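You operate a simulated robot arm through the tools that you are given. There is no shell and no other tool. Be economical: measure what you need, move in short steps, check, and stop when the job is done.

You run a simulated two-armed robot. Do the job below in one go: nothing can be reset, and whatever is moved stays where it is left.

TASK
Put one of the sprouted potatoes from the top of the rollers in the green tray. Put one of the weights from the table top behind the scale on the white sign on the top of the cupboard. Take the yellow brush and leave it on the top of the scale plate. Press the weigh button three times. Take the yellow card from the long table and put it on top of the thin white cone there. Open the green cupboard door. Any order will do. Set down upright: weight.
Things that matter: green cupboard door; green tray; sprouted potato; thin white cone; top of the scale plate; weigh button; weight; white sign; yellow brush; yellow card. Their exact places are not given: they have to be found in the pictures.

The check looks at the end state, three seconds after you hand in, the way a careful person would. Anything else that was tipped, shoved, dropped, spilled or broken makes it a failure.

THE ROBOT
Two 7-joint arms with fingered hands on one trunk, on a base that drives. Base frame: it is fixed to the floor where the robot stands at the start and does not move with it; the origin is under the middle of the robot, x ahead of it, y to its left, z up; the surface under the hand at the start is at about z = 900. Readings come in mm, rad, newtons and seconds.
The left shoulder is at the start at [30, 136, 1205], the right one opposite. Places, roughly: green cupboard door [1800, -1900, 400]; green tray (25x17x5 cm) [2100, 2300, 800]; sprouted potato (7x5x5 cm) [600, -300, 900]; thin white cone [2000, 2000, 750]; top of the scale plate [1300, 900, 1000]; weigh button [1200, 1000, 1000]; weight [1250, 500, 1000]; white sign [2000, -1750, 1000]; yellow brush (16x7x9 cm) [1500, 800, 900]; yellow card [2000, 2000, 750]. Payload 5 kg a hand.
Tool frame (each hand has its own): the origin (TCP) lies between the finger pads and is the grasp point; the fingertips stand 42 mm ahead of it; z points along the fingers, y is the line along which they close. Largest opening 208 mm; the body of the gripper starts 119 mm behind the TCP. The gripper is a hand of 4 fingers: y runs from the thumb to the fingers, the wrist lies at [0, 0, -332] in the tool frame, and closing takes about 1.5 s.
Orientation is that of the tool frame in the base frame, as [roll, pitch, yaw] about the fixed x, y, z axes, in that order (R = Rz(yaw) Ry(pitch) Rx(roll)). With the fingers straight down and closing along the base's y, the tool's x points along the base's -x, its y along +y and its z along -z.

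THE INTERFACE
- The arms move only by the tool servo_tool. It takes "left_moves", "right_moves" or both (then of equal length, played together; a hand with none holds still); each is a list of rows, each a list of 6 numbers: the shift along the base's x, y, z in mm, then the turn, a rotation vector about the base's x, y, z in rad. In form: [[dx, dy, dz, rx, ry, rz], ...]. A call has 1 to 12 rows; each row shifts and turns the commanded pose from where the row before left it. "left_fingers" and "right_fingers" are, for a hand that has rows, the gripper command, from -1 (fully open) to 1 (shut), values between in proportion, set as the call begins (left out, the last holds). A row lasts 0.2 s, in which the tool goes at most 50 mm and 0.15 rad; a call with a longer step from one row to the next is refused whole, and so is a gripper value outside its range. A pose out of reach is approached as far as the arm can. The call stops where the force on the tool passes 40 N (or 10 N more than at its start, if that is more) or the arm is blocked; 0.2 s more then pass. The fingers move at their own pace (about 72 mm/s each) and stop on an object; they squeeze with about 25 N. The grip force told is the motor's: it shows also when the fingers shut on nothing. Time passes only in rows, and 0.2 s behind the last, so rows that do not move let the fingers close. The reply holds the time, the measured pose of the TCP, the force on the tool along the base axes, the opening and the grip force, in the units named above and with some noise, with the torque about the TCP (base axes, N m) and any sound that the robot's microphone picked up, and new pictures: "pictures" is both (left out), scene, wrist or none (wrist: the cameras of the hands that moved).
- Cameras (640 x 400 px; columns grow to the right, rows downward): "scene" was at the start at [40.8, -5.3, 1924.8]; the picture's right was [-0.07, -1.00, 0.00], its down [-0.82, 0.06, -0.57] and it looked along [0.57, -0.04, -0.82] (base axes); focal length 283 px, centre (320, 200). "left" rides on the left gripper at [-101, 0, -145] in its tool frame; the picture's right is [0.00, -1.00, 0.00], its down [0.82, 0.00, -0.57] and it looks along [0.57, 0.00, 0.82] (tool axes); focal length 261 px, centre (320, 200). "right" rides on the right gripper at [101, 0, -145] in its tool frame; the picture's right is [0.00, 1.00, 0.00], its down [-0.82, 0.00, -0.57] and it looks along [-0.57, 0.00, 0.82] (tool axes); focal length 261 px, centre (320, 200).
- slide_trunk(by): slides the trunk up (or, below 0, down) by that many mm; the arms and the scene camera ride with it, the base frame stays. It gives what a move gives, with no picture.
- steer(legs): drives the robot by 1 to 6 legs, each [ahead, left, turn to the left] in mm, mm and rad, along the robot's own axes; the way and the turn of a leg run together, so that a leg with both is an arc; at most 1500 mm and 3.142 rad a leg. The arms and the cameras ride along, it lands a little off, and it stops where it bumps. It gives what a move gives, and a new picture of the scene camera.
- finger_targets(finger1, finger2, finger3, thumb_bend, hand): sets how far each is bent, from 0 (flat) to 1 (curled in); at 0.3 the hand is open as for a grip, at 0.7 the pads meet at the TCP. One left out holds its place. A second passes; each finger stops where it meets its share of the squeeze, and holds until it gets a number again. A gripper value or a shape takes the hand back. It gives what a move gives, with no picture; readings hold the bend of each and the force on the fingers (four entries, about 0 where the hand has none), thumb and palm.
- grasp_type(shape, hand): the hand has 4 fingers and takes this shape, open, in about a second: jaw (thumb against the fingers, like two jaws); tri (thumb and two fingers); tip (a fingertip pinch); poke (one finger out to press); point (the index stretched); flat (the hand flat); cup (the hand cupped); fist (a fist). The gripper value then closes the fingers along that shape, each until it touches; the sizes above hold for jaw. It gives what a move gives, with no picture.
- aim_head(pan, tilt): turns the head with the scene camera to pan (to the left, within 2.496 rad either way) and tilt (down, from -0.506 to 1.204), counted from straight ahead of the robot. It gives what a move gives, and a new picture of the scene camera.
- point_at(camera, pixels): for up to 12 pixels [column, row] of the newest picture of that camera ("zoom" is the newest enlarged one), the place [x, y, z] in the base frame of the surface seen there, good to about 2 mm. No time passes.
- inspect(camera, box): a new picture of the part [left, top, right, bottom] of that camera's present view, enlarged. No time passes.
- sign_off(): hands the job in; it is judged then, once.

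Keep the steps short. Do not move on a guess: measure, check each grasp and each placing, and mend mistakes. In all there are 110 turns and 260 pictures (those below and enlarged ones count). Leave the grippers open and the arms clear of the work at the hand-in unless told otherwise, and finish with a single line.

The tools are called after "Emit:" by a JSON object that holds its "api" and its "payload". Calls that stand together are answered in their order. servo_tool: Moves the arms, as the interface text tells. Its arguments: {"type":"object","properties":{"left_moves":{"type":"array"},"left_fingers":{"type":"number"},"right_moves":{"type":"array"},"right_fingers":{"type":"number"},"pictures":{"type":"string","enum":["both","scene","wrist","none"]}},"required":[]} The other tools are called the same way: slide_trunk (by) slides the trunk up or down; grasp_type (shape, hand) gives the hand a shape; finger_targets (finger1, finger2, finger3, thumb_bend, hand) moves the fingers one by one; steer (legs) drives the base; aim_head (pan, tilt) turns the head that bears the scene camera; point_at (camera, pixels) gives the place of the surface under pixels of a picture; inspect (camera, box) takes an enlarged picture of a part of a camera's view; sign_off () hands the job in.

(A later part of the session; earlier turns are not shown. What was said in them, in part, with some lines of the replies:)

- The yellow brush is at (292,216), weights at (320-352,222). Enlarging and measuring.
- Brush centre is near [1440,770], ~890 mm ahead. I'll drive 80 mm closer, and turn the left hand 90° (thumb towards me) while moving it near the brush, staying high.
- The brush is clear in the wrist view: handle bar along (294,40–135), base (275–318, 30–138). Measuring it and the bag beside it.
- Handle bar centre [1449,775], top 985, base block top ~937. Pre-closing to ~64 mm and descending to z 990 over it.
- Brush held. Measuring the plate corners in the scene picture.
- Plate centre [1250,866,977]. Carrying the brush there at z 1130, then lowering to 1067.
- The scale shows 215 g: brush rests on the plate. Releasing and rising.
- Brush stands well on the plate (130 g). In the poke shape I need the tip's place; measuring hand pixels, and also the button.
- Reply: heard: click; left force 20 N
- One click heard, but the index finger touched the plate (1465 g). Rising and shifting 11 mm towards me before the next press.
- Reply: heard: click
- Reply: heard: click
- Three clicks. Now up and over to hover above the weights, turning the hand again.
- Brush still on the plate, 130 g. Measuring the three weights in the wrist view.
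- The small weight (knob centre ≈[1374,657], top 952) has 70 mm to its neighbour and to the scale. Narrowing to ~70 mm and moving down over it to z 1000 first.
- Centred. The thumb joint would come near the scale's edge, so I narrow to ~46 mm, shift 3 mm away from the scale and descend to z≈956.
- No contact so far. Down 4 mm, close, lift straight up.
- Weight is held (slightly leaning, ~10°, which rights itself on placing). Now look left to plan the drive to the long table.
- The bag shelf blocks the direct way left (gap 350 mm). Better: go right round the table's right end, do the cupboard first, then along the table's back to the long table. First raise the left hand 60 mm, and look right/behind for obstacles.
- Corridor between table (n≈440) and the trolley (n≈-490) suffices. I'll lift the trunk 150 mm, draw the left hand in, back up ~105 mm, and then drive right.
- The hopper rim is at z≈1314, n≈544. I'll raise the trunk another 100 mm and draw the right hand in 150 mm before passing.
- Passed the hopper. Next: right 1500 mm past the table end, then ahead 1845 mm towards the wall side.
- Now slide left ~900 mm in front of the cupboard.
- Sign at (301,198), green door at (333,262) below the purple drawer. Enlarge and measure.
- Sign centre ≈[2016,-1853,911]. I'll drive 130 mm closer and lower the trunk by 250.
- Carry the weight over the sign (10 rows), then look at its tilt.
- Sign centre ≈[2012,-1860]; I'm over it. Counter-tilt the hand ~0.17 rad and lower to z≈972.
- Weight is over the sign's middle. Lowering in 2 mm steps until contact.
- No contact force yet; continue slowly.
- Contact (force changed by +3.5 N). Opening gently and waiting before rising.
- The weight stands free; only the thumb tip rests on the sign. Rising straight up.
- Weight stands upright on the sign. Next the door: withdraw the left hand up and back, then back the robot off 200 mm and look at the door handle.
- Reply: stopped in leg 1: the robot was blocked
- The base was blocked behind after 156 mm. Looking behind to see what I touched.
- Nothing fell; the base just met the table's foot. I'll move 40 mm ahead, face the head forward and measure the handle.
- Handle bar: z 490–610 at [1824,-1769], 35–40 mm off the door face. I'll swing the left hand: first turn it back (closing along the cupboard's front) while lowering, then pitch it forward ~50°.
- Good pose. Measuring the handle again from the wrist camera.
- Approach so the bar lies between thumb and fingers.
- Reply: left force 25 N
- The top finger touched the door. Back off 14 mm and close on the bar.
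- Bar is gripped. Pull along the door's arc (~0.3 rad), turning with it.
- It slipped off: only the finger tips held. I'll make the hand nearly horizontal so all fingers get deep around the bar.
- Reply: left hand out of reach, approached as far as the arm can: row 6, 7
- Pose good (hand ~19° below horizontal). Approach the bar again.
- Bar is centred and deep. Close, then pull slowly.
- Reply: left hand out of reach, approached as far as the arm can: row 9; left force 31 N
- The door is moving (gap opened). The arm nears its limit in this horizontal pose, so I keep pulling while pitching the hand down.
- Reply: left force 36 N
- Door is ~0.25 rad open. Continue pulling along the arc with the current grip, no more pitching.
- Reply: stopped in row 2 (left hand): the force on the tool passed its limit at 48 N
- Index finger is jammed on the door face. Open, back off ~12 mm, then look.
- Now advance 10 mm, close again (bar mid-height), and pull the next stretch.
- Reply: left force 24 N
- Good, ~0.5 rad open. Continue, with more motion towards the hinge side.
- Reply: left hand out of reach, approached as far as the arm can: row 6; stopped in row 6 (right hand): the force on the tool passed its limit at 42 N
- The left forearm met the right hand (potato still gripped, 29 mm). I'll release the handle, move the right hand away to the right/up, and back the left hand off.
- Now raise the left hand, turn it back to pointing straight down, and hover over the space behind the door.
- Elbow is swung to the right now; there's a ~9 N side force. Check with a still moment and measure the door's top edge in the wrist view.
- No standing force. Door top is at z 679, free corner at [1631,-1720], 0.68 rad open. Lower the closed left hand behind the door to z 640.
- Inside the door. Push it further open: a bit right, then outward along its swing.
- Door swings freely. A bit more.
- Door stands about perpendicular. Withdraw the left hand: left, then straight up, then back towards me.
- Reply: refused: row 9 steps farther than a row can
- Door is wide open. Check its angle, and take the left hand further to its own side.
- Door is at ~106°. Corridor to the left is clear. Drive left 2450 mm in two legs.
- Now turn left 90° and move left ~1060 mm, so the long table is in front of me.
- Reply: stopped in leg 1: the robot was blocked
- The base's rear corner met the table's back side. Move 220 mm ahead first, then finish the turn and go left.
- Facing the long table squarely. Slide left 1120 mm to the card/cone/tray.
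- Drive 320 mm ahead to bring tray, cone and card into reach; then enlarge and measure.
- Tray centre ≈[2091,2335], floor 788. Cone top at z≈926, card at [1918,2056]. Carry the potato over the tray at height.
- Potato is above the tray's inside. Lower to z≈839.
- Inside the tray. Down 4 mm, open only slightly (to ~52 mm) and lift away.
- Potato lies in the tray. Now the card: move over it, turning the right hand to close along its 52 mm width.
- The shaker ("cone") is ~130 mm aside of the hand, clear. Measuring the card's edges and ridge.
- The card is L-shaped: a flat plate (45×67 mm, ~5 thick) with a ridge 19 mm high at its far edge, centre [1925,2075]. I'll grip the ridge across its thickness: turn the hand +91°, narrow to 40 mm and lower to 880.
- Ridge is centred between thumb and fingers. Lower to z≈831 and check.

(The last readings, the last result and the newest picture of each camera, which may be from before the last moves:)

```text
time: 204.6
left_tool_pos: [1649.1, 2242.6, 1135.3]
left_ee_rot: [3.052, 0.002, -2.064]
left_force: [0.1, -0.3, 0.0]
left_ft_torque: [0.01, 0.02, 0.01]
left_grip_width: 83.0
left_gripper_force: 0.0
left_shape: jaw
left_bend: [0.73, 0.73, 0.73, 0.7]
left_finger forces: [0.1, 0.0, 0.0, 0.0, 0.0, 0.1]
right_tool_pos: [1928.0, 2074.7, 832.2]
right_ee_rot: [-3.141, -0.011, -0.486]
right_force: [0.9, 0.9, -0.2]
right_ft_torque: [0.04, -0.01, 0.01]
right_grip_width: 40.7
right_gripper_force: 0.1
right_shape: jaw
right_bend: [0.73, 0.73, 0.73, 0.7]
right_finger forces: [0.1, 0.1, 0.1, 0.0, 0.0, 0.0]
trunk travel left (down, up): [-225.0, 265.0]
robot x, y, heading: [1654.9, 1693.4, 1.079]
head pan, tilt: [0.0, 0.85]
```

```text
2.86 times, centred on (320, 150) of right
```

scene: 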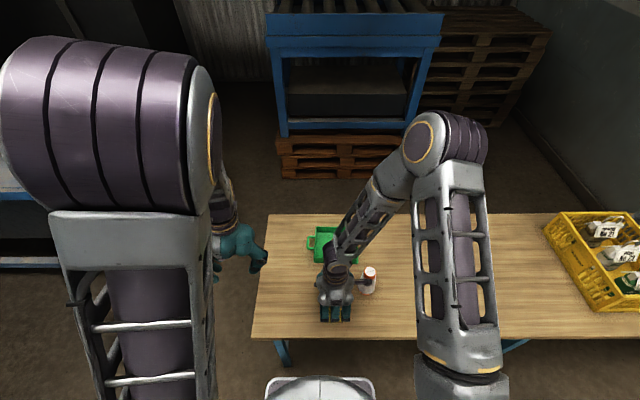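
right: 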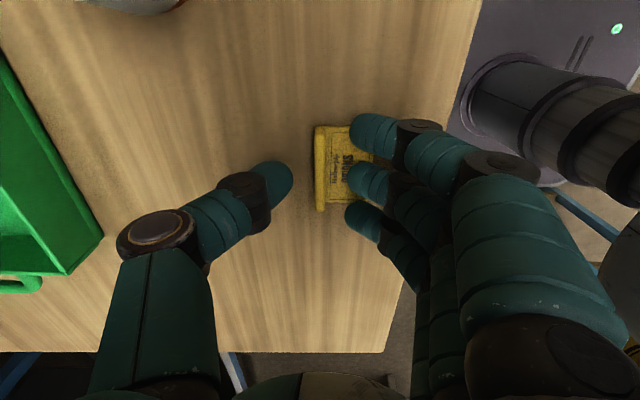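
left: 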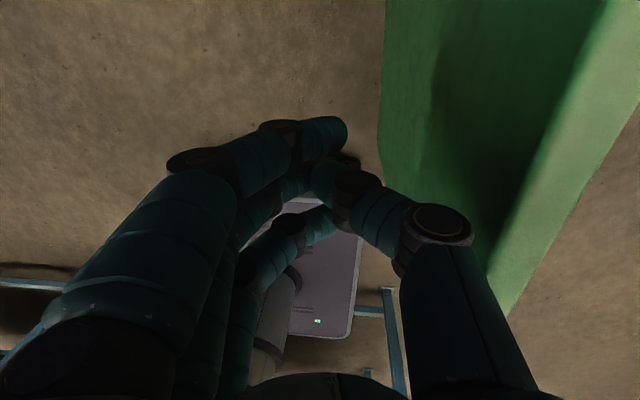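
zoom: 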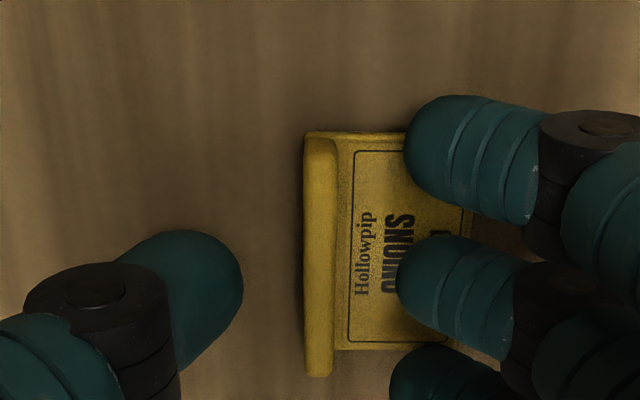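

Shift 8 mm along the ridge to centre, close, and lift slightly.

Emit:
{"api": "servo_tool", "payload": {"right_moves": [[7, -4, 0, 0, 0, 0], [0, 0, 0, 0, 0, 0], [0, 0, 0, 0, 0, 0], [0, 0, 0, 0, 0, 0], [0, 0, 0, 0, 0, 0], [0, 0, 10, 0, 0, 0], [0, 0, 25, 0, 0, 0], [0, 0, 40, 0, 0, 0], [0, 0, 40, 0, 0, 0], [0, 0, 45, 0, 0, 0], [0, 0, 45, 0, 0, 0]], "right_fingers": 1, "pictures": "both"}}

Emit:
{"api": "inspect", "payload": {"camera": "right", "box": [220, 80, 420, 220]}}

Emit:
{"api": "inspect", "payload": {"camera": "scene", "box": [290, 220, 400, 320]}}

```text
time: 207.0
left_tool_pos: [1649.0, 2241.8, 1136.3]
left_ee_rot: [3.051, 0.001, -2.065]
left_force: [-0.8, -0.5, 0.0]
left_ft_torque: [0.05, -0.08, 0.0]
left_grip_width: 83.3
left_gripper_force: 0.0
left_shape: jaw
left_bend: [0.73, 0.73, 0.73, 0.7]
left_finger forces: [0.0, 0.1, 0.0, 0.0, 0.0, 0.0]
right_tool_pos: [1934.0, 2066.1, 1036.5]
right_ee_rot: [-3.142, -0.011, -0.484]
right_force: [-0.4, -0.1, -0.9]
right_ft_torque: [0.07, -0.05, 0.01]
right_grip_width: 0.0
right_gripper_force: 25.5
right_shape: jaw
right_bend: [0.7, 0.69, 0.7, 0.73]
right_finger forces: [0.0, 0.1, 3.3, 0.1, 0.0, 0.1]
trunk travel left (down, up): [-225.0, 265.0]
robot x, y, heading: [1657.0, 1698.4, 1.072]
head pan, tilt: [0.0, 0.85]
```

scene: 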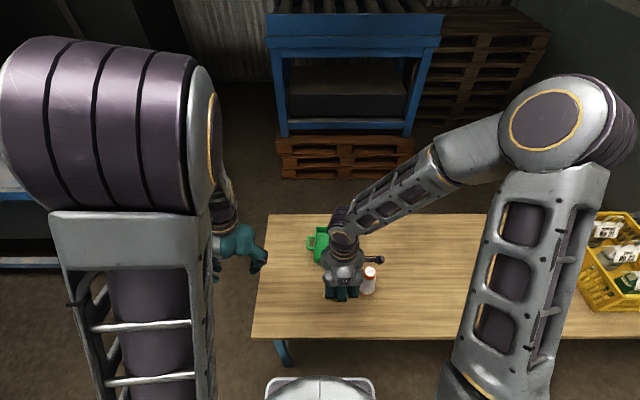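
right: 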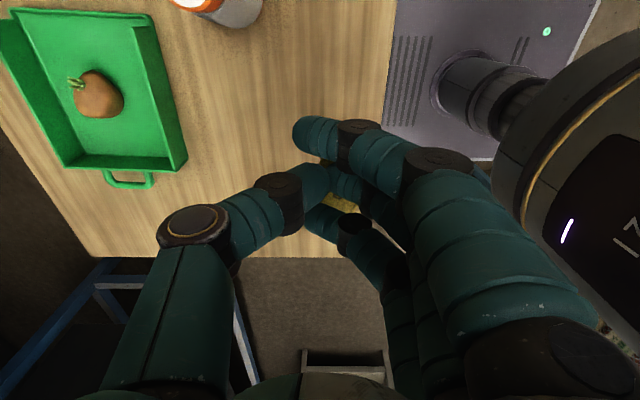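

```text
2.86 times, centred on (320, 150) of right
```

zoom: 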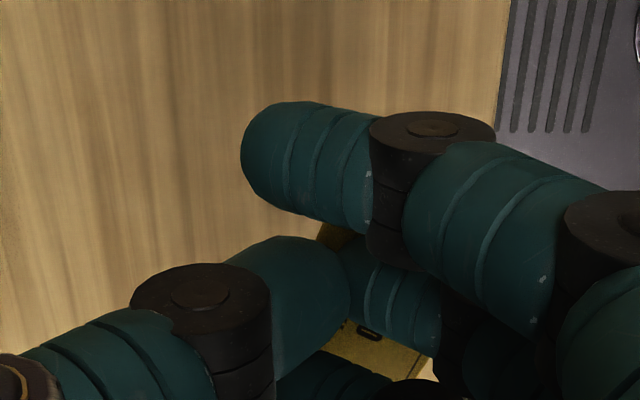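

```text
4.00 times, centred on (345, 270) of scene
```

zoom: 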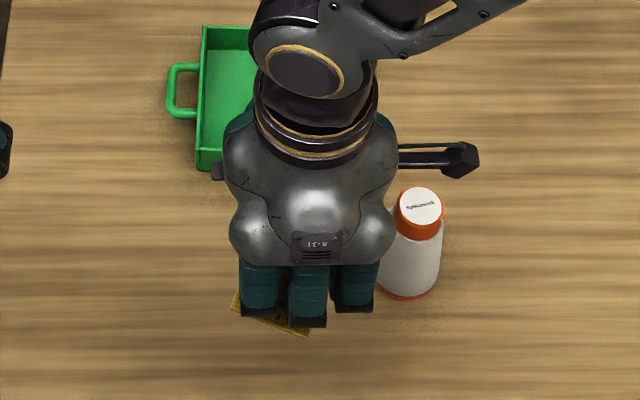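

Grip reads nothing (width 0). Check where the card is.

Emit:
{"api": "point_at", "payload": {"camera": "zoom", "pixels": [[240, 300], [260, 325], [305, 332]]}}

Emit:
{"api": "servo_tool", "payload": {"right_moves": [[30, -16, 0, 0, 0, 0], [40, -22, 0, 0, 0, 0], [40, -22, 0, 0, 0, 0]], "right_fingers": 0.4, "pictures": "scene"}}

Emit:
{"api": "inspect", "payload": {"camera": "scene", "box": [290, 260, 400, 340]}}

```text
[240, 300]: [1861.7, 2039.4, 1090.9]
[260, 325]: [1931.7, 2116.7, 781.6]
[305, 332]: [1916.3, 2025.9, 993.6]
```

```text
time: 207.8
left_tool_pos: [1650.4, 2241.4, 1135.6]
left_ee_rot: [3.051, 0.001, -2.064]
left_force: [0.1, -1.2, -0.6]
left_ft_torque: [0.08, 0.11, -0.04]
left_grip_width: 83.3
left_gripper_force: 0.1
left_shape: jaw
left_bend: [0.73, 0.73, 0.73, 0.7]
left_finger forces: [0.1, 0.0, 0.0, 0.1, 0.0, 0.1]
right_tool_pos: [2046.4, 2009.2, 1036.7]
right_ee_rot: [-3.142, -0.008, -0.484]
right_force: [0.9, -0.4, -0.1]
right_ft_torque: [0.1, 0.07, 0.01]
right_grip_width: 61.8
right_gripper_force: 0.0
right_shape: jaw
right_bend: [0.73, 0.73, 0.73, 0.7]
right_finger forces: [0.1, 0.0, 0.1, 0.1, 0.0, 0.1]
trunk travel left (down, up): [-225.0, 265.0]
robot x, y, heading: [1656.2, 1695.0, 1.072]
head pan, tilt: [0.0, 0.85]
```

scene: 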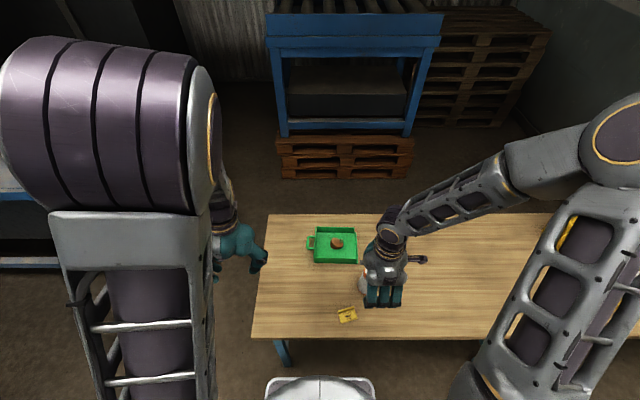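

```text
5.00 times, centred on (345, 300) of scene
```

zoom: 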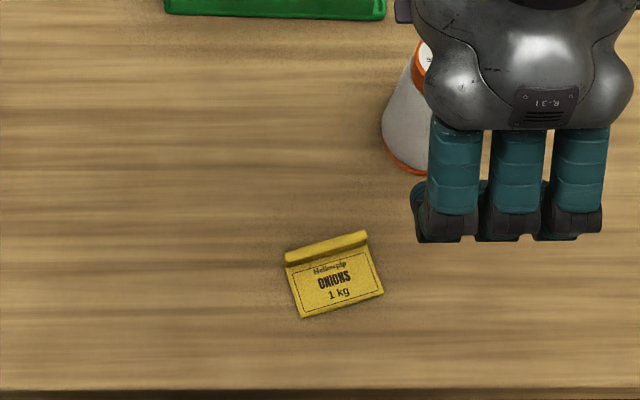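

The card had been hanging in the hand after all and dropped back on the table when I opened — it lies flat, rotated a little. Measure it anew.

Emit:
{"api": "point_at", "payload": {"camera": "zoom", "pixels": [[287, 258], [366, 237], [327, 245], [327, 252], [327, 257], [303, 315], [381, 291], [342, 303], [335, 280]]}}

```text
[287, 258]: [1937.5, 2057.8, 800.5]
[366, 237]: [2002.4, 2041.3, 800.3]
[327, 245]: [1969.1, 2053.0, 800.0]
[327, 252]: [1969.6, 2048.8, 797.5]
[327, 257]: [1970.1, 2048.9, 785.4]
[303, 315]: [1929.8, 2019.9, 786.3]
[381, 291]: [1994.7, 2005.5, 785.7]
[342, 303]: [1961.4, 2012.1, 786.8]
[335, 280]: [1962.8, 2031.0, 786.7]
```

Ridge centre now [1969.5,2050.5], direction -14°. Return over it, turn +0.236 rad, lower to z≈880 and check.

Emit:
{"api": "servo_tool", "payload": {"right_moves": [[-26, 14, 0, 0, 0, 0.118], [-26, 14, 0, 0, 0, 0.118], [-25, 13.5, 0, 0, 0, 0], [0, 0, -40, 0, 0, 0], [0, 0, -40, 0, 0, 0], [0, 0, -40, 0, 0, 0], [0, 0, -35, 0, 0, 0], [0, 0, 0, 0, 0, 0]], "right_fingers": 0.615, "pictures": "wrist"}}

Emit:
{"api": "inspect", "payload": {"camera": "right", "box": [220, 80, 420, 220]}}

Emit:
{"api": "inspect", "payload": {"camera": "scene", "box": [300, 220, 410, 330]}}

```text
time: 209.6
left_tool_pos: [1649.6, 2241.3, 1136.2]
left_ee_rot: [3.052, 0.001, -2.065]
left_force: [-0.3, -0.3, -0.4]
left_ft_torque: [0.05, 0.01, -0.02]
left_grip_width: 82.8
left_gripper_force: 0.1
left_shape: jaw
left_bend: [0.73, 0.73, 0.73, 0.7]
left_finger forces: [0.0, 0.0, 0.1, 0.1, 0.0, 0.1]
right_tool_pos: [1968.3, 2052.1, 882.8]
right_ee_rot: [3.141, -0.01, -0.249]
right_force: [-0.5, 0.3, -0.1]
right_ft_torque: [0.02, 0.01, 0.0]
right_grip_width: 40.5
right_gripper_force: 0.1
right_shape: jaw
right_bend: [0.73, 0.73, 0.73, 0.7]
right_finger forces: [0.0, 0.1, 0.1, 0.1, 0.0, 0.0]
trunk travel left (down, up): [-225.0, 265.0]
robot x, y, heading: [1658.5, 1694.4, 1.071]
head pan, tilt: [0.0, 0.85]
```

right: 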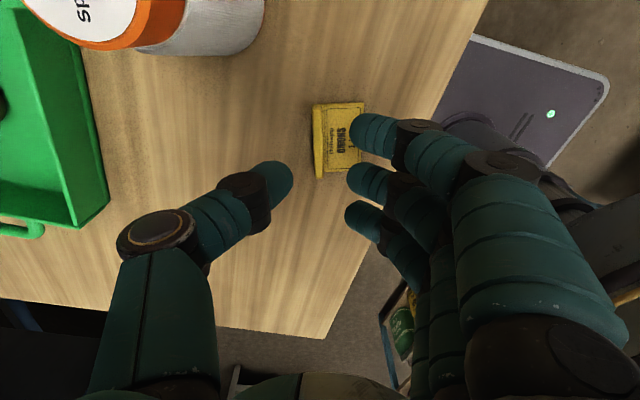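

```text
2.86 times, centred on (320, 150) of right
```

zoom: 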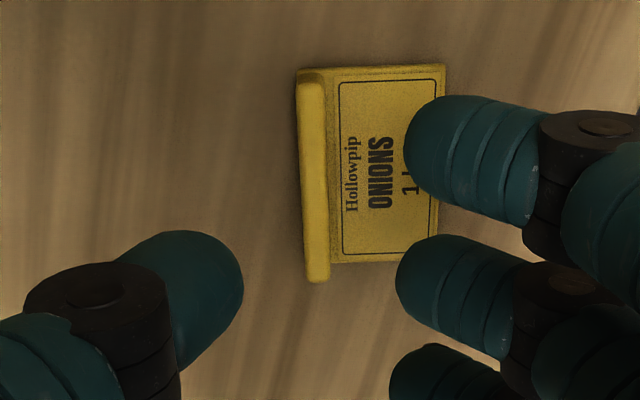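

```text
3.64 times, centred on (355, 275) of scene
```

zoom: 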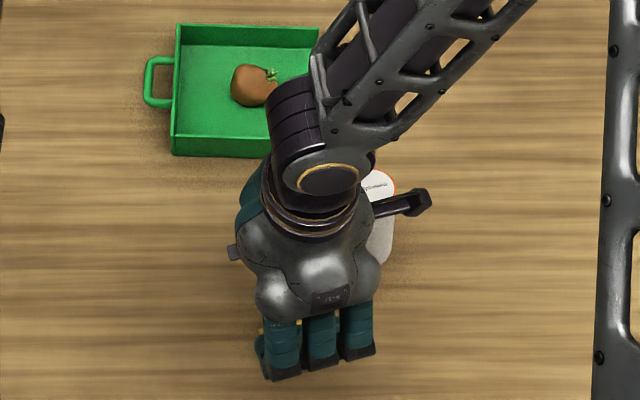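

Small corrections (10 mm along the ridge), then down to z≈828 and close.

Emit:
{"api": "servo_tool", "payload": {"right_moves": [[10, 0.5, -25, 0, 0, 0.03], [0, 0, -15, 0, 0, 0], [0, 0, -8, 0, 0, 0], [0, 0, -4, 0, 0, 0], [0, 0, -2, 0, 0, 0], [0, 0, 0, 0, 0, 0]], "right_fingers": 0.615, "pictures": "none"}}

Emit:
{"api": "servo_tool", "payload": {"right_moves": [[0, 0, 0, 0, 0, 0], [0, 0, 0, 0, 0, 0], [0, 0, 0, 0, 0, 0], [0, 0, 0, 0, 0, 0], [0, 0, 0, 0, 0, 0]], "right_fingers": 1, "pictures": "wrist"}}

Emit:
{"api": "inspect", "payload": {"camera": "right", "box": [240, 100, 400, 230]}}

```text
time: 211.0
left_tool_pos: [1649.4, 2242.3, 1134.2]
left_ee_rot: [3.052, 0.0, -2.066]
left_force: [0.9, -0.4, 0.3]
left_ft_torque: [0.02, -0.01, -0.03]
left_grip_width: 83.4
left_gripper_force: 0.1
left_shape: jaw
left_bend: [0.73, 0.73, 0.73, 0.7]
left_finger forces: [0.1, 0.0, 0.1, 0.0, 0.0, 0.0]
right_tool_pos: [1978.5, 2052.6, 828.1]
right_ee_rot: [3.14, -0.007, -0.22]
right_force: [0.4, 0.4, -0.6]
right_ft_torque: [0.01, -0.01, -0.02]
right_grip_width: 40.6
right_gripper_force: 0.1
right_shape: jaw
right_bend: [0.73, 0.73, 0.73, 0.7]
right_finger forces: [0.1, 0.0, 0.0, 0.0, 0.1, 0.0]
trunk travel left (down, up): [-225.0, 265.0]
robot x, y, heading: [1656.6, 1693.2, 1.073]
head pan, tilt: [0.0, 0.85]
```

```text
time: 212.2
left_tool_pos: [1650.6, 2242.9, 1135.7]
left_ee_rot: [3.053, 0.002, -2.065]
left_force: [-0.2, -0.2, 0.0]
left_ft_torque: [0.03, -0.01, 0.03]
left_grip_width: 83.2
left_gripper_force: 0.1
left_shape: jaw
left_bend: [0.73, 0.73, 0.73, 0.7]
left_finger forces: [0.0, 0.0, 0.0, 0.0, 0.0, 0.0]
right_tool_pos: [1978.7, 2052.0, 827.7]
right_ee_rot: [3.141, -0.011, -0.22]
right_force: [0.0, 0.5, 0.3]
right_ft_torque: [-0.02, 0.01, 0.01]
right_grip_width: 2.4
right_gripper_force: 25.3
right_shape: jaw
right_bend: [0.7, 0.69, 0.71, 0.7]
right_finger forces: [8.0, 9.1, 6.0, 0.0, 20.9, 0.0]
trunk travel left (down, up): [-225.0, 265.0]
robot x, y, heading: [1656.0, 1696.4, 1.076]
head pan, tilt: [0.0, 0.85]
```

right: 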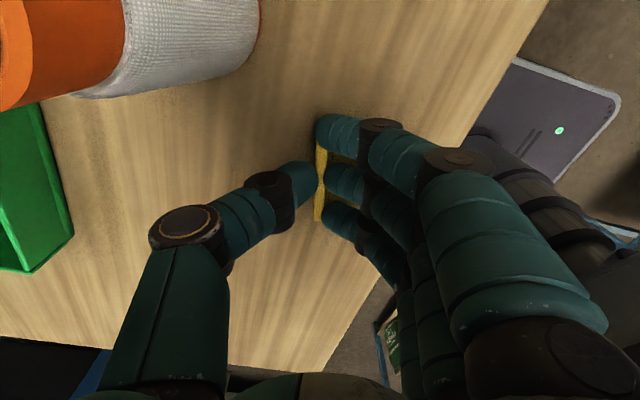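

```text
3.08 times, centred on (320, 165) of right
```

zoom: 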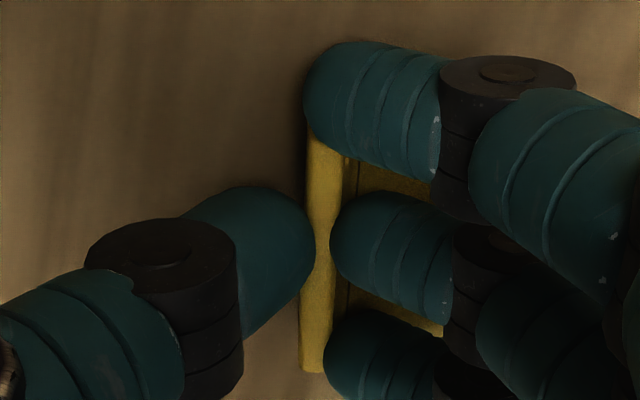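

A firm grip on the ridge now (all fingers loaded). Lift straight up.

Emit:
{"api": "servo_tool", "payload": {"right_moves": [[0, 0, 10, 0, 0, 0], [0, 0, 20, 0, 0, 0], [0, 0, 35, 0, 0, 0], [0, 0, 40, 0, 0, 0], [0, 0, 40, 0, 0, 0], [0, 0, 40, 0, 0, 0], [0, 0, 40, 0, 0, 0], [-15, -10, 0, 0, 0, 0]], "right_fingers": 1, "pictures": "both"}}

Emit:
{"api": "inspect", "payload": {"camera": "right", "box": [240, 100, 400, 230]}}

Emit:
{"api": "inspect", "payload": {"camera": "scene", "box": [320, 230, 410, 310]}}

```text
time: 214.0
left_tool_pos: [1648.8, 2243.0, 1135.4]
left_ee_rot: [3.055, 0.0, -2.063]
left_force: [-0.8, 0.5, -0.2]
left_ft_torque: [-0.05, -0.05, -0.01]
left_grip_width: 83.0
left_gripper_force: 0.0
left_shape: jaw
left_bend: [0.73, 0.73, 0.73, 0.7]
left_finger forces: [0.0, 0.1, 0.1, 0.0, 0.0, 0.1]
right_tool_pos: [1962.5, 2040.7, 1053.0]
right_ee_rot: [-3.141, -0.01, -0.22]
right_force: [0.6, 0.6, -0.1]
right_ft_torque: [-0.02, -0.06, -0.01]
right_grip_width: 2.3
right_gripper_force: 24.5
right_shape: jaw
right_bend: [0.7, 0.69, 0.71, 0.7]
right_finger forces: [7.9, 8.9, 5.9, 0.0, 20.7, 0.0]
trunk travel left (down, up): [-225.0, 265.0]
robot x, y, heading: [1655.9, 1693.2, 1.073]
head pan, tilt: [0.0, 0.85]
```

scene: 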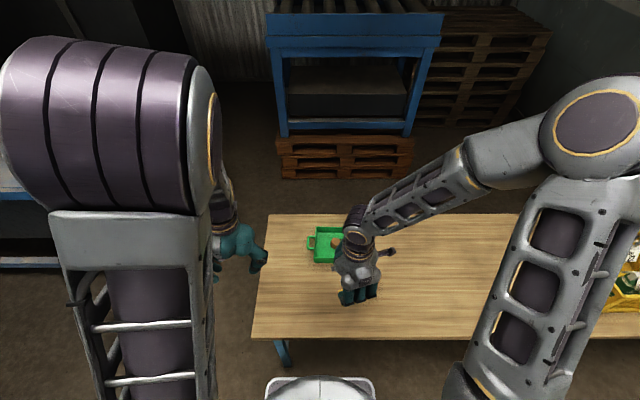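
right: 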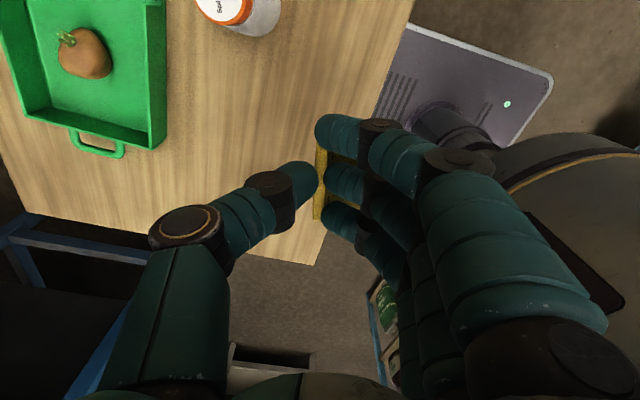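

```text
3.08 times, centred on (320, 165) of right
```

zoom: 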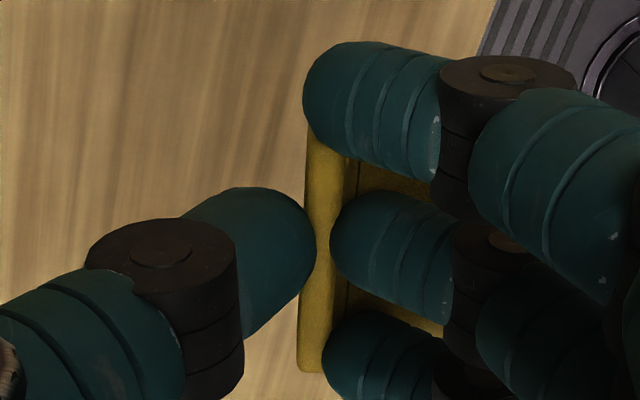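

```text
5.00 times, centred on (365, 270) of scene
```

zoom: 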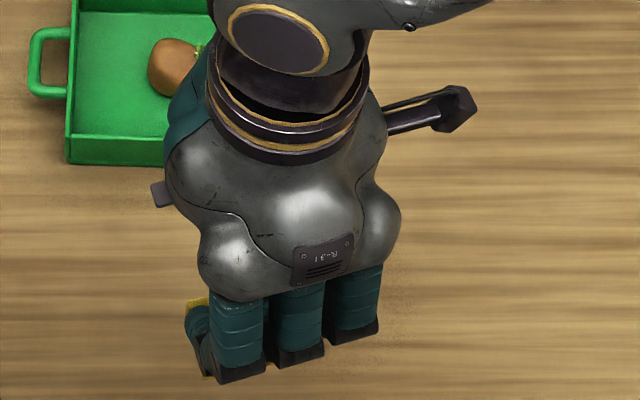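

Card is held level. Move the hand aside to measure the cone's top precisely.

Emit:
{"api": "servo_tool", "payload": {"right_moves": [[-35, 5, 0, 0, 0, 0], [-35, 5, 0, 0, 0, 0], [-35, 5, 0, 0, 0, 0]], "pictures": "none"}}

Emit:
{"api": "inspect", "payload": {"camera": "scene", "box": [330, 245, 400, 305]}}

Emit:
{"api": "point_at", "payload": {"camera": "zoom", "pixels": [[360, 160], [366, 175], [366, 150], [366, 200], [340, 175], [392, 175], [366, 165]]}}

```text
time: 214.8
left_tool_pos: [1648.9, 2243.7, 1135.9]
left_ee_rot: [3.054, 0.0, -2.066]
left_force: [0.5, -0.3, -0.5]
left_ft_torque: [-0.05, -0.12, 0.01]
left_grip_width: 83.3
left_gripper_force: 0.0
left_shape: jaw
left_bend: [0.73, 0.73, 0.73, 0.7]
left_finger forces: [0.1, 0.0, 0.0, 0.0, 0.0, 0.0]
right_tool_pos: [1858.0, 2058.2, 1053.3]
right_ee_rot: [-3.14, -0.011, -0.219]
right_force: [-0.1, 0.4, 0.0]
right_ft_torque: [-0.06, -0.12, -0.02]
right_grip_width: 2.1
right_gripper_force: 24.7
right_shape: jaw
right_bend: [0.7, 0.69, 0.71, 0.7]
right_finger forces: [7.9, 8.9, 5.9, 0.0, 20.5, 0.0]
trunk travel left (down, up): [-225.0, 265.0]
robot x, y, heading: [1658.0, 1693.8, 1.072]
head pan, tilt: [0.0, 0.85]
```

```text
6.67 times, centred on (365, 275) of scene
```

zoom: 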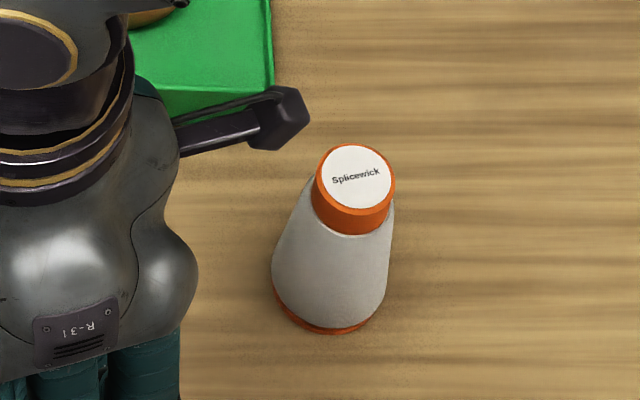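

```text
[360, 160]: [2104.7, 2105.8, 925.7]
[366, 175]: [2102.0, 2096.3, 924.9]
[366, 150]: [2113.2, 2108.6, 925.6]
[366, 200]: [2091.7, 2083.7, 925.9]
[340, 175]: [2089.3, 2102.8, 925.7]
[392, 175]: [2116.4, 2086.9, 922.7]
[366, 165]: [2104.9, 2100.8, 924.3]
```

Cone top centre [2096.6,2098.5], z 925.5, Ø≈44. Card's balance point should sit there: TCP target [2099.5,2111.7], final z≈973. Move over and lower to 985.

Emit:
{"api": "servo_tool", "payload": {"right_moves": [[40.2, 9, 0, 0, 0, 0], [40.2, 9, 0, 0, 0, 0], [40.2, 9, 0, 0, 0, 0], [40.2, 9, 0, 0, 0, 0], [40.2, 9, 0, 0, 0, 0], [40.5, 8.5, 0, 0, 0, 0], [0, 0, -30, 0, 0, 0], [0, 0, -25, 0, 0, 0], [0, 0, -13, 0, 0, 0], [0, 0, 0, 0, 0, 0]], "pictures": "both"}}

Emit:
{"api": "inspect", "payload": {"camera": "right", "box": [240, 90, 420, 230]}}

Emit:
{"api": "inspect", "payload": {"camera": "scene", "box": [330, 245, 400, 305]}}

```text
time: 217.0
left_tool_pos: [1651.2, 2243.6, 1135.8]
left_ee_rot: [3.053, 0.0, -2.063]
left_force: [0.8, 1.0, 0.2]
left_ft_torque: [0.0, 0.0, -0.03]
left_grip_width: 83.1
left_gripper_force: 0.1
left_shape: jaw
left_bend: [0.73, 0.73, 0.73, 0.7]
left_finger forces: [0.0, 0.0, 0.0, 0.1, 0.1, 0.0]
right_tool_pos: [2100.0, 2109.9, 986.5]
right_ee_rot: [3.139, -0.01, -0.22]
right_force: [-0.6, -0.3, -0.8]
right_ft_torque: [-0.01, 0.01, 0.01]
right_grip_width: 1.4
right_gripper_force: 25.5
right_shape: jaw
right_bend: [0.7, 0.69, 0.71, 0.7]
right_finger forces: [7.6, 10.6, 5.5, 0.0, 19.9, 0.1]
trunk travel left (down, up): [-225.0, 265.0]
robot x, y, heading: [1656.3, 1698.2, 1.071]
head pan, tilt: [0.0, 0.85]
```

scene: 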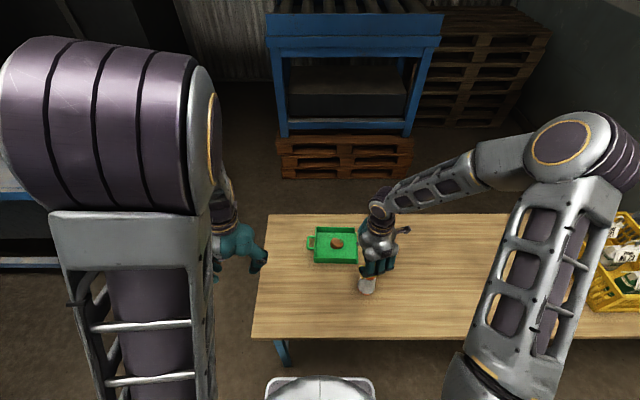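
right: 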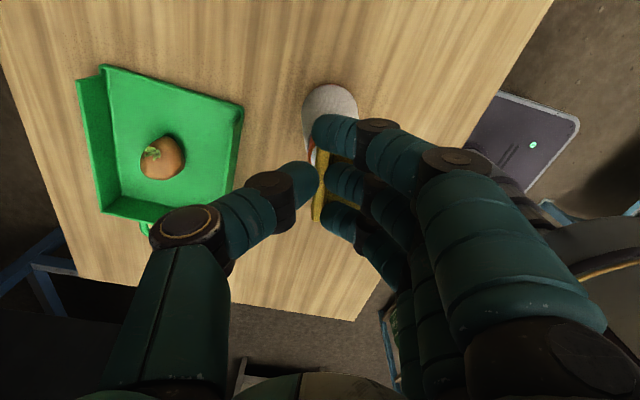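

```text
2.86 times, centred on (330, 160) of right
```

zoom: 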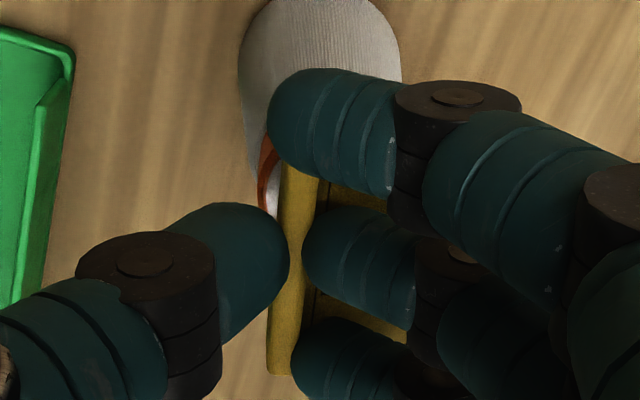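

```text
6.67 times, centred on (365, 275) of scene
```

zoom: 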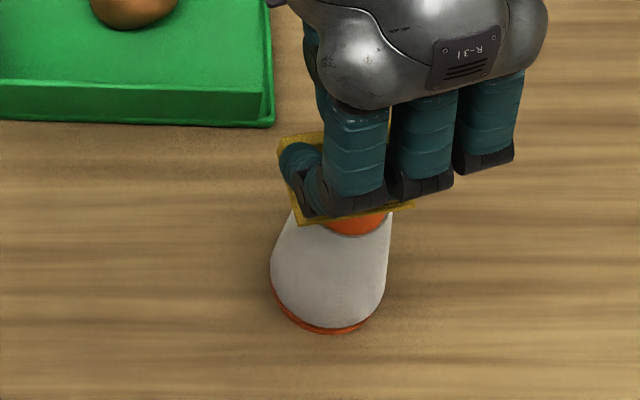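

Card is over the cap, a few mm too far left; shift 5 mm to +x and lower to ~975.

Emit:
{"api": "servo_tool", "payload": {"right_moves": [[5, 0.5, -4, 0, 0, 0], [0, 0, -4, 0, 0, 0], [0, 0, -3, 0, 0, 0], [0, 0, 0, 0, 0, 0]], "pictures": "none"}}

Emit:
{"api": "inspect", "payload": {"camera": "scene", "box": [330, 245, 400, 305]}}

Emit:
{"api": "inspect", "payload": {"camera": "right", "box": [240, 90, 420, 230]}}

```text
time: 218.0
left_tool_pos: [1650.4, 2241.8, 1135.2]
left_ee_rot: [3.053, 0.002, -2.064]
left_force: [-0.5, -0.5, -0.5]
left_ft_torque: [0.02, -0.01, 0.0]
left_grip_width: 83.3
left_gripper_force: 0.1
left_shape: jaw
left_bend: [0.73, 0.73, 0.73, 0.7]
left_finger forces: [0.0, 0.0, 0.1, 0.0, 0.1, 0.0]
right_tool_pos: [2105.5, 2110.8, 974.1]
right_ee_rot: [-3.142, -0.011, -0.222]
right_force: [-0.3, 0.2, 0.5]
right_ft_torque: [0.03, -0.03, -0.01]
right_grip_width: 1.7
right_gripper_force: 25.1
right_shape: jaw
right_bend: [0.7, 0.69, 0.71, 0.7]
right_finger forces: [7.6, 10.6, 5.4, 0.0, 19.8, 0.0]
trunk travel left (down, up): [-225.0, 265.0]
robot x, y, heading: [1658.3, 1696.0, 1.077]
head pan, tilt: [0.0, 0.85]
```

```text
6.67 times, centred on (365, 275) of scene
```

zoom: 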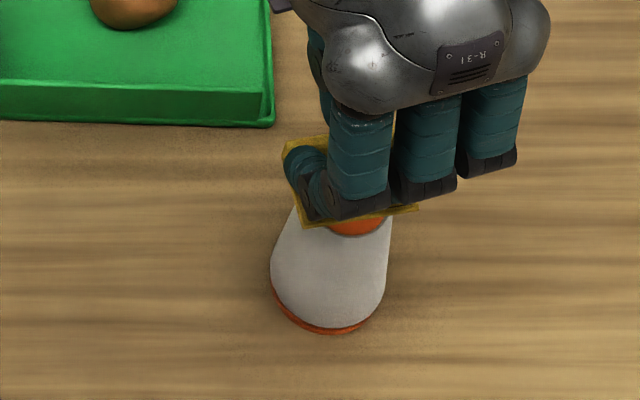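

```text
2.86 times, centred on (330, 160) of right
```

zoom: 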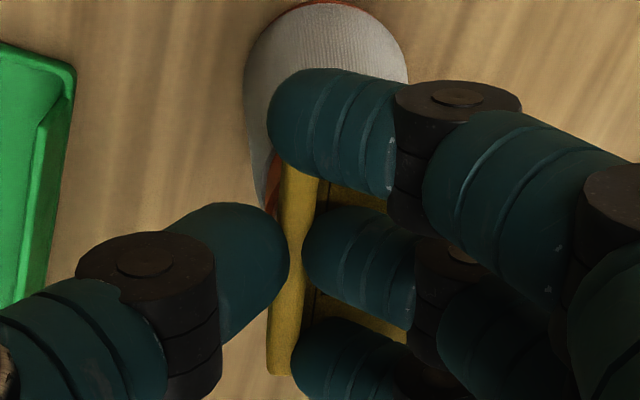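

Card is centred over the cap. Lower in 1 mm steps for contact.

Emit:
{"api": "servo_tool", "payload": {"right_moves": [[0, 0, -1, 0, 0, 0], [0, 0, -1, 0, 0, 0], [0, 0, -0.5, 0, 0, 0], [0, 0, 0, 0, 0, 0]], "pictures": "none"}}

```text
time: 219.0
left_tool_pos: [1649.3, 2242.2, 1135.8]
left_ee_rot: [3.052, 0.002, -2.065]
left_force: [0.0, 0.4, -0.3]
left_ft_torque: [0.0, -0.01, -0.01]
left_grip_width: 83.3
left_gripper_force: 0.0
left_shape: jaw
left_bend: [0.73, 0.73, 0.73, 0.7]
left_finger forces: [0.1, 0.0, 0.0, 0.0, 0.0, 0.0]
right_tool_pos: [2103.7, 2111.8, 971.4]
right_ee_rot: [3.142, -0.01, -0.221]
right_force: [0.3, -0.4, 0.3]
right_ft_torque: [0.0, -0.01, -0.02]
right_grip_width: 1.6
right_gripper_force: 25.0
right_shape: jaw
right_bend: [0.7, 0.69, 0.71, 0.7]
right_finger forces: [7.6, 10.7, 5.4, 0.0, 19.9, 0.1]
trunk travel left (down, up): [-225.0, 265.0]
robot x, y, heading: [1654.6, 1693.7, 1.069]
head pan, tilt: [0.0, 0.85]
```

Emit:
{"api": "servo_tool", "payload": {"right_moves": [[0, 0, -0.7, 0, 0, 0], [0, 0, -0.7, 0, 0, 0], [0, 0, -0.6, 0, 0, 0], [0, 0, 0, 0, 0, 0]], "pictures": "none"}}

```text
time: 220.0
left_tool_pos: [1650.5, 2242.4, 1135.1]
left_ee_rot: [3.052, 0.002, -2.065]
left_force: [-0.9, 0.6, 0.6]
left_ft_torque: [-0.03, 0.01, -0.02]
left_grip_width: 83.0
left_gripper_force: 0.1
left_shape: jaw
left_bend: [0.73, 0.73, 0.73, 0.7]
left_finger forces: [0.0, 0.0, 0.1, 0.1, 0.0, 0.0]
right_tool_pos: [2104.5, 2110.6, 969.5]
right_ee_rot: [-3.139, -0.01, -0.22]
right_force: [1.2, 1.2, 10.6]
right_ft_torque: [-0.16, -0.07, 0.01]
right_grip_width: 1.9
right_gripper_force: 24.5
right_shape: jaw
right_bend: [0.7, 0.71, 0.71, 0.7]
right_finger forces: [7.9, 17.4, 4.9, 0.0, 23.0, 0.0]
trunk travel left (down, up): [-225.0, 265.0]
robot x, y, heading: [1658.5, 1696.5, 1.073]
head pan, tilt: [0.0, 0.85]
```

Contact (10 N). Ease up 1 mm, open gently, and wait.

Emit:
{"api": "servo_tool", "payload": {"right_moves": [[0, 0, 1, 0, 0, 0], [0, 0, 0, 0, 0, 0]], "pictures": "none"}}

Emit:
{"api": "servo_tool", "payload": {"right_moves": [[0, 0, 0, 0, 0, 0], [0, 0, 0, 0, 0, 0], [0, 0, 0, 0, 0, 0]], "right_fingers": 0.75, "pictures": "wrist"}}

Emit:
{"api": "inspect", "payload": {"camera": "right", "box": [240, 90, 420, 230]}}

```text
time: 220.6
left_tool_pos: [1649.4, 2241.3, 1136.0]
left_ee_rot: [3.054, 0.0, -2.064]
left_force: [-0.2, 0.3, 0.7]
left_ft_torque: [0.0, 0.01, -0.01]
left_grip_width: 83.1
left_gripper_force: 0.2
left_shape: jaw
left_bend: [0.73, 0.73, 0.73, 0.7]
left_finger forces: [0.0, 0.0, 0.0, 0.0, 0.0, 0.0]
right_tool_pos: [2104.6, 2111.8, 969.9]
right_ee_rot: [3.141, -0.01, -0.221]
right_force: [-0.1, -0.3, 3.0]
right_ft_torque: [-0.07, -0.03, 0.02]
right_grip_width: 1.8
right_gripper_force: 24.6
right_shape: jaw
right_bend: [0.7, 0.68, 0.71, 0.7]
right_finger forces: [7.9, 13.4, 5.4, 0.1, 21.2, 0.0]
trunk travel left (down, up): [-225.0, 265.0]
robot x, y, heading: [1654.0, 1694.5, 1.072]
head pan, tilt: [0.0, 0.85]
```

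```text
time: 221.4
left_tool_pos: [1651.1, 2243.3, 1136.2]
left_ee_rot: [3.052, 0.002, -2.065]
left_force: [-0.7, -0.1, -0.7]
left_ft_torque: [-0.01, 0.0, -0.02]
left_grip_width: 83.3
left_gripper_force: 0.2
left_shape: jaw
left_bend: [0.73, 0.73, 0.73, 0.7]
left_finger forces: [0.0, 0.0, 0.0, 0.1, 0.0, 0.0]
right_tool_pos: [2105.3, 2110.3, 971.8]
right_ee_rot: [-3.141, -0.01, -0.222]
right_force: [-0.1, 0.5, 1.6]
right_ft_torque: [-0.02, 0.02, -0.02]
right_grip_width: 25.6
right_gripper_force: 0.0
right_shape: jaw
right_bend: [0.72, 0.72, 0.72, 0.7]
right_finger forces: [0.1, 0.5, 0.6, 0.0, 0.0, 0.1]
trunk travel left (down, up): [-225.0, 265.0]
robot x, y, heading: [1657.2, 1693.0, 1.071]
head pan, tilt: [0.0, 0.85]
```

right: 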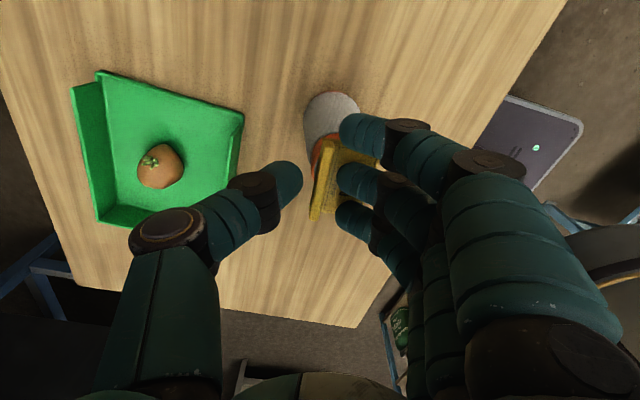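

```text
2.86 times, centred on (330, 160) of right
```

zoom: 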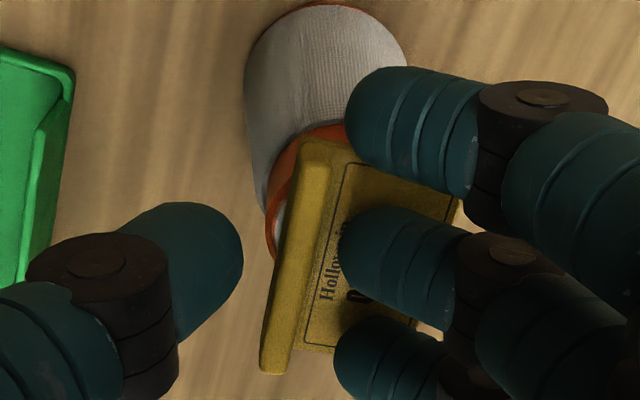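

Released; check the card's seat with point measurements before leaving.

Emit:
{"api": "point_at", "payload": {"camera": "zoom", "pixels": [[300, 150], [268, 365], [335, 165], [320, 330], [276, 225], [290, 190], [320, 135], [310, 345], [335, 150]]}}

Emit:
{"api": "inspect", "payload": {"camera": "scene", "box": [330, 245, 400, 305]}}

```text
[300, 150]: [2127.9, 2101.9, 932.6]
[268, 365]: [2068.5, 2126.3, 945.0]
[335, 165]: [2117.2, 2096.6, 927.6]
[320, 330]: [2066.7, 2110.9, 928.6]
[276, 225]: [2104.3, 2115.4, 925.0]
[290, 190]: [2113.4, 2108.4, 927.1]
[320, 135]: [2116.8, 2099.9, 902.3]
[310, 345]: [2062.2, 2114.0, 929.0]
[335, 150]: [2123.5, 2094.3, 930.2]
```

```text
6.67 times, centred on (365, 275) of scene
```

zoom: 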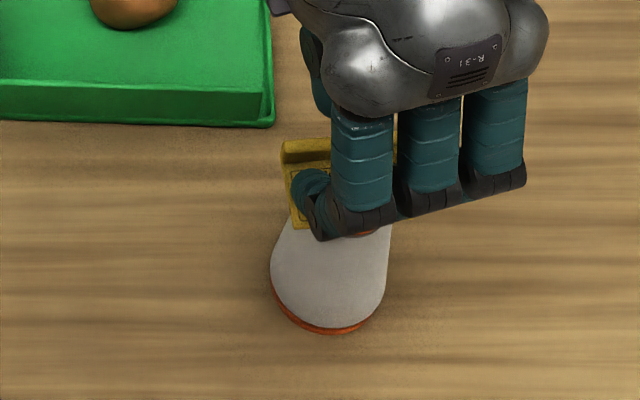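

Plate is level (z 928–930) and its balance point is ~5 mm from the cap centre: stable. Lift the hand straight up.

Emit:
{"api": "servo_tool", "payload": {"right_moves": [[0, 0, 3, 0, 0, 0], [0, 0, 6, 0, 0, 0], [0, 0, 12, 0, 0, 0], [0, 0, 25, 0, 0, 0], [0, 0, 40, 0, 0, 0], [0, 0, 40, 0, 0, 0], [0, 0, 40, 0, 0, 0]], "pictures": "both"}}

Emit:
{"api": "inspect", "payload": {"camera": "right", "box": [220, 40, 420, 200]}}

```text
time: 223.0
left_tool_pos: [1649.5, 2242.2, 1135.7]
left_ee_rot: [3.052, 0.001, -2.065]
left_force: [0.2, -0.1, 0.6]
left_ft_torque: [0.1, -0.05, 0.04]
left_grip_width: 83.1
left_gripper_force: 0.1
left_shape: jaw
left_bend: [0.73, 0.73, 0.73, 0.7]
left_finger forces: [0.1, 0.1, 0.1, 0.0, 0.0, 0.1]
right_tool_pos: [2104.5, 2110.6, 1138.8]
right_ee_rot: [-3.141, -0.01, -0.218]
right_force: [-0.4, -0.8, 0.7]
right_ft_torque: [0.09, -0.1, 0.02]
right_grip_width: 25.8
right_gripper_force: 0.1
right_shape: jaw
right_bend: [0.72, 0.72, 0.72, 0.7]
right_finger forces: [0.0, 0.0, 0.1, 0.0, 0.0, 0.0]
trunk travel left (down, up): [-225.0, 265.0]
robot x, y, heading: [1655.7, 1694.5, 1.075]
head pan, tilt: [0.0, 0.85]
```

scene: 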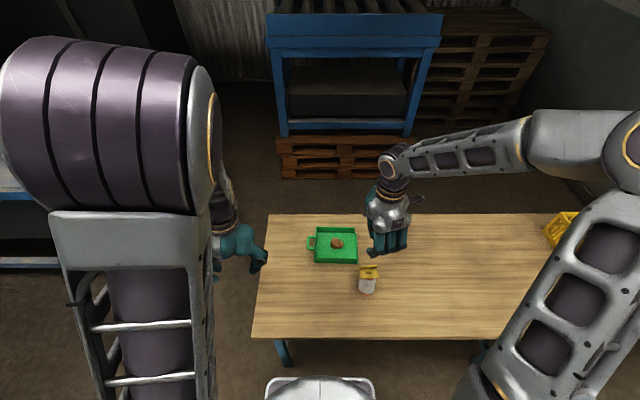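
right: 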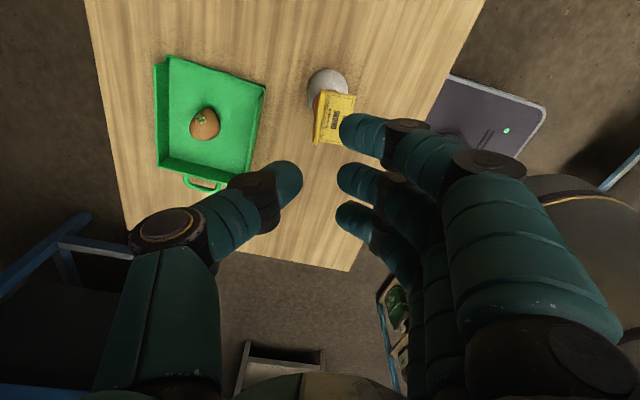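

```text
2.50 times, centred on (320, 120) of right
```

zoom: 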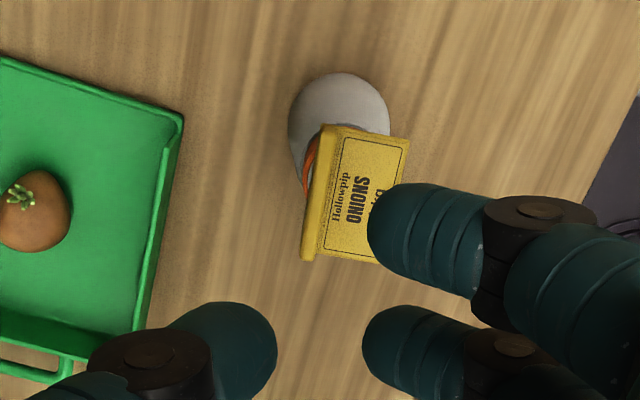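

Card sits on the cone. Open the hands, raise and draw the right arm back, then back the base off a little.

Emit:
{"api": "servo_tool", "payload": {"right_moves": [[0, 0, 45, 0, 0, 0], [0, 0, 45, 0, 0, 0], [15, -35, 0, 0, 0, 0], [15, -35, 0, 0, 0, 0], [15, -35, 0, 0, 0, 0], [15, -35, 0, 0, 0, 0], [15, -35, 0, 0, 0, 0]], "left_moves": [[0, 0, 0, 0, 0, 0], [0, 0, 0, 0, 0, 0], [0, 0, 0, 0, 0, 0], [0, 0, 0, 0, 0, 0], [0, 0, 0, 0, 0, 0], [0, 0, 0, 0, 0, 0], [0, 0, 0, 0, 0, 0]], "right_fingers": -0.8, "left_fingers": -0.8, "pictures": "none"}}

Emit:
{"api": "steer", "payload": {"legs": [[-200, 0, 0]]}}

Emit:
{"api": "inspect", "payload": {"camera": "scene", "box": [270, 170, 430, 290]}}

Emit:
{"api": "aim_head", "payload": {"pan": -2.3, "tilt": 0.7}}

```text
time: 224.8
left_tool_pos: [1652.4, 2241.3, 1135.9]
left_ee_rot: [3.05, 0.001, -2.068]
left_force: [-0.1, -0.1, 0.7]
left_ft_torque: [0.03, 0.09, 0.03]
left_grip_width: 187.1
left_gripper_force: 0.0
left_shape: jaw
left_bend: [0.25, 0.25, 0.25, 0.32]
left_finger forces: [0.1, 0.0, 0.0, 0.0, 0.0, 0.0]
right_tool_pos: [2076.8, 2035.0, 1278.3]
right_ee_rot: [-3.04, -0.059, 0.087]
right_force: [1.0, -1.1, -0.7]
right_ft_torque: [0.18, 0.29, 0.11]
right_grip_width: 187.0
right_gripper_force: 0.1
right_shape: jaw
right_bend: [0.25, 0.25, 0.25, 0.32]
right_finger forces: [0.1, 0.0, 0.0, 0.0, 0.0, 0.0]
trunk travel left (down, up): [-225.0, 265.0]
robot x, y, heading: [1655.7, 1695.8, 1.07]
head pan, tilt: [0.0, 0.85]
stopped in row 7 (right hand): the arm was blocked; the commanded pose is now the measured one
```

```text
time: 226.4
left_tool_pos: [1555.5, 2066.2, 1136.8]
left_ee_rot: [3.051, 0.002, -2.068]
left_force: [-0.2, -0.1, -0.1]
left_ft_torque: [0.09, -0.06, 0.01]
left_grip_width: 187.0
left_gripper_force: 0.1
left_shape: jaw
left_bend: [0.25, 0.25, 0.25, 0.32]
left_finger forces: [0.0, 0.0, 0.0, 0.0, 0.1, 0.0]
right_tool_pos: [1979.5, 1857.9, 1279.3]
right_ee_rot: [-3.04, -0.06, 0.087]
right_force: [-0.4, -2.0, 0.8]
right_ft_torque: [0.09, -0.06, 0.02]
right_grip_width: 187.0
right_gripper_force: 0.2
right_shape: jaw
right_bend: [0.25, 0.25, 0.25, 0.32]
right_finger forces: [0.0, 0.0, 0.0, 0.0, 0.0, 0.0]
trunk travel left (down, up): [-225.0, 265.0]
robot x, y, heading: [1561.3, 1519.5, 1.065]
head pan, tilt: [0.0, 0.85]
```

scene: 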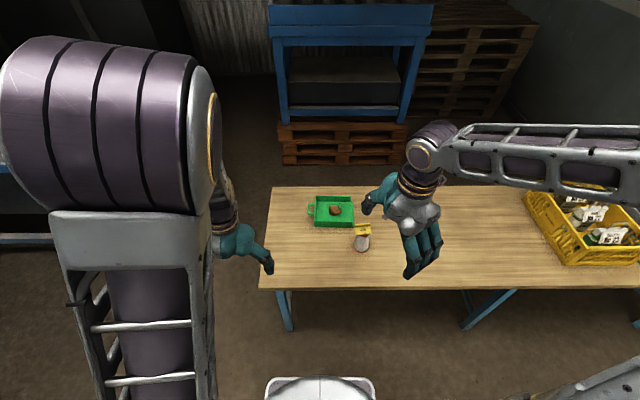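

```text
3.33 times, centred on (350, 230) of scene
```

zoom: 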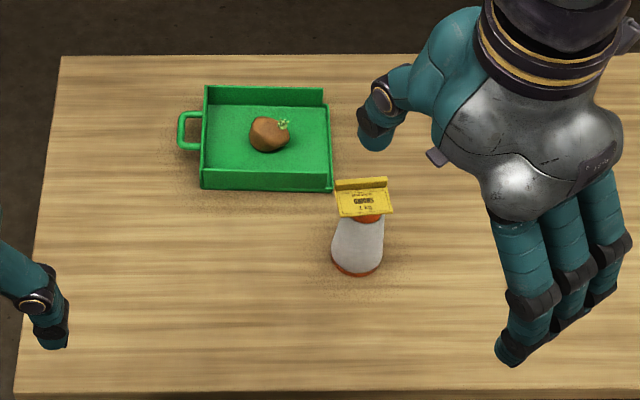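

```text
time: 228.5
left_tool_pos: [1557.3, 2066.6, 1135.4]
left_ee_rot: [3.052, 0.001, -2.068]
left_force: [0.2, 1.2, 0.3]
left_ft_torque: [0.0, -0.02, 0.01]
left_grip_width: 187.0
left_gripper_force: 0.0
left_shape: jaw
left_bend: [0.25, 0.25, 0.25, 0.32]
left_finger forces: [0.1, 0.0, 0.0, 0.1, 0.0, 0.0]
right_tool_pos: [1979.6, 1859.4, 1277.4]
right_ee_rot: [-3.041, -0.057, 0.087]
right_force: [0.3, -0.1, 0.1]
right_ft_torque: [0.01, -0.02, -0.02]
right_grip_width: 186.8
right_gripper_force: 0.0
right_shape: jaw
right_bend: [0.25, 0.25, 0.25, 0.32]
right_finger forces: [0.1, 0.0, 0.1, 0.0, 0.0, 0.1]
trunk travel left (down, up): [-225.0, 265.0]
robot x, y, heading: [1562.6, 1517.1, 1.071]
head pan, tilt: [-2.3, 0.7]
```

scene: 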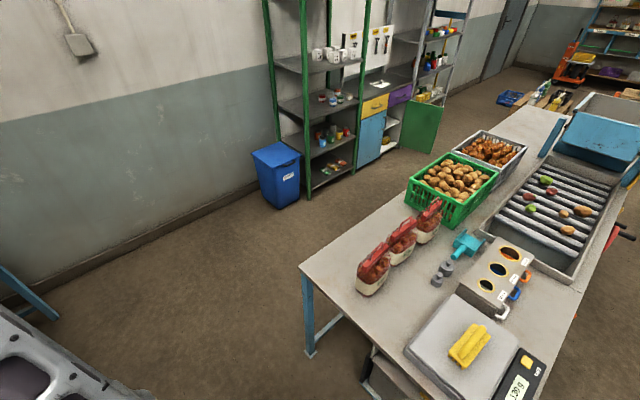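

The brush is on the plate (130 g), the door is open, the potato is in the tray and the card is on the cone. Both hands are open and clear, so I'm handing in.

Emit:
{"api": "sign_off", "payload": {}}

```text
The job is handed in.
```

All six jobs are done and handed in: the potato is in the tray, the weight stood upright on the sign, the brush is on the scale plate, the weigh button clicked three times, the card rests on the cone, and the green door is open about 106°.
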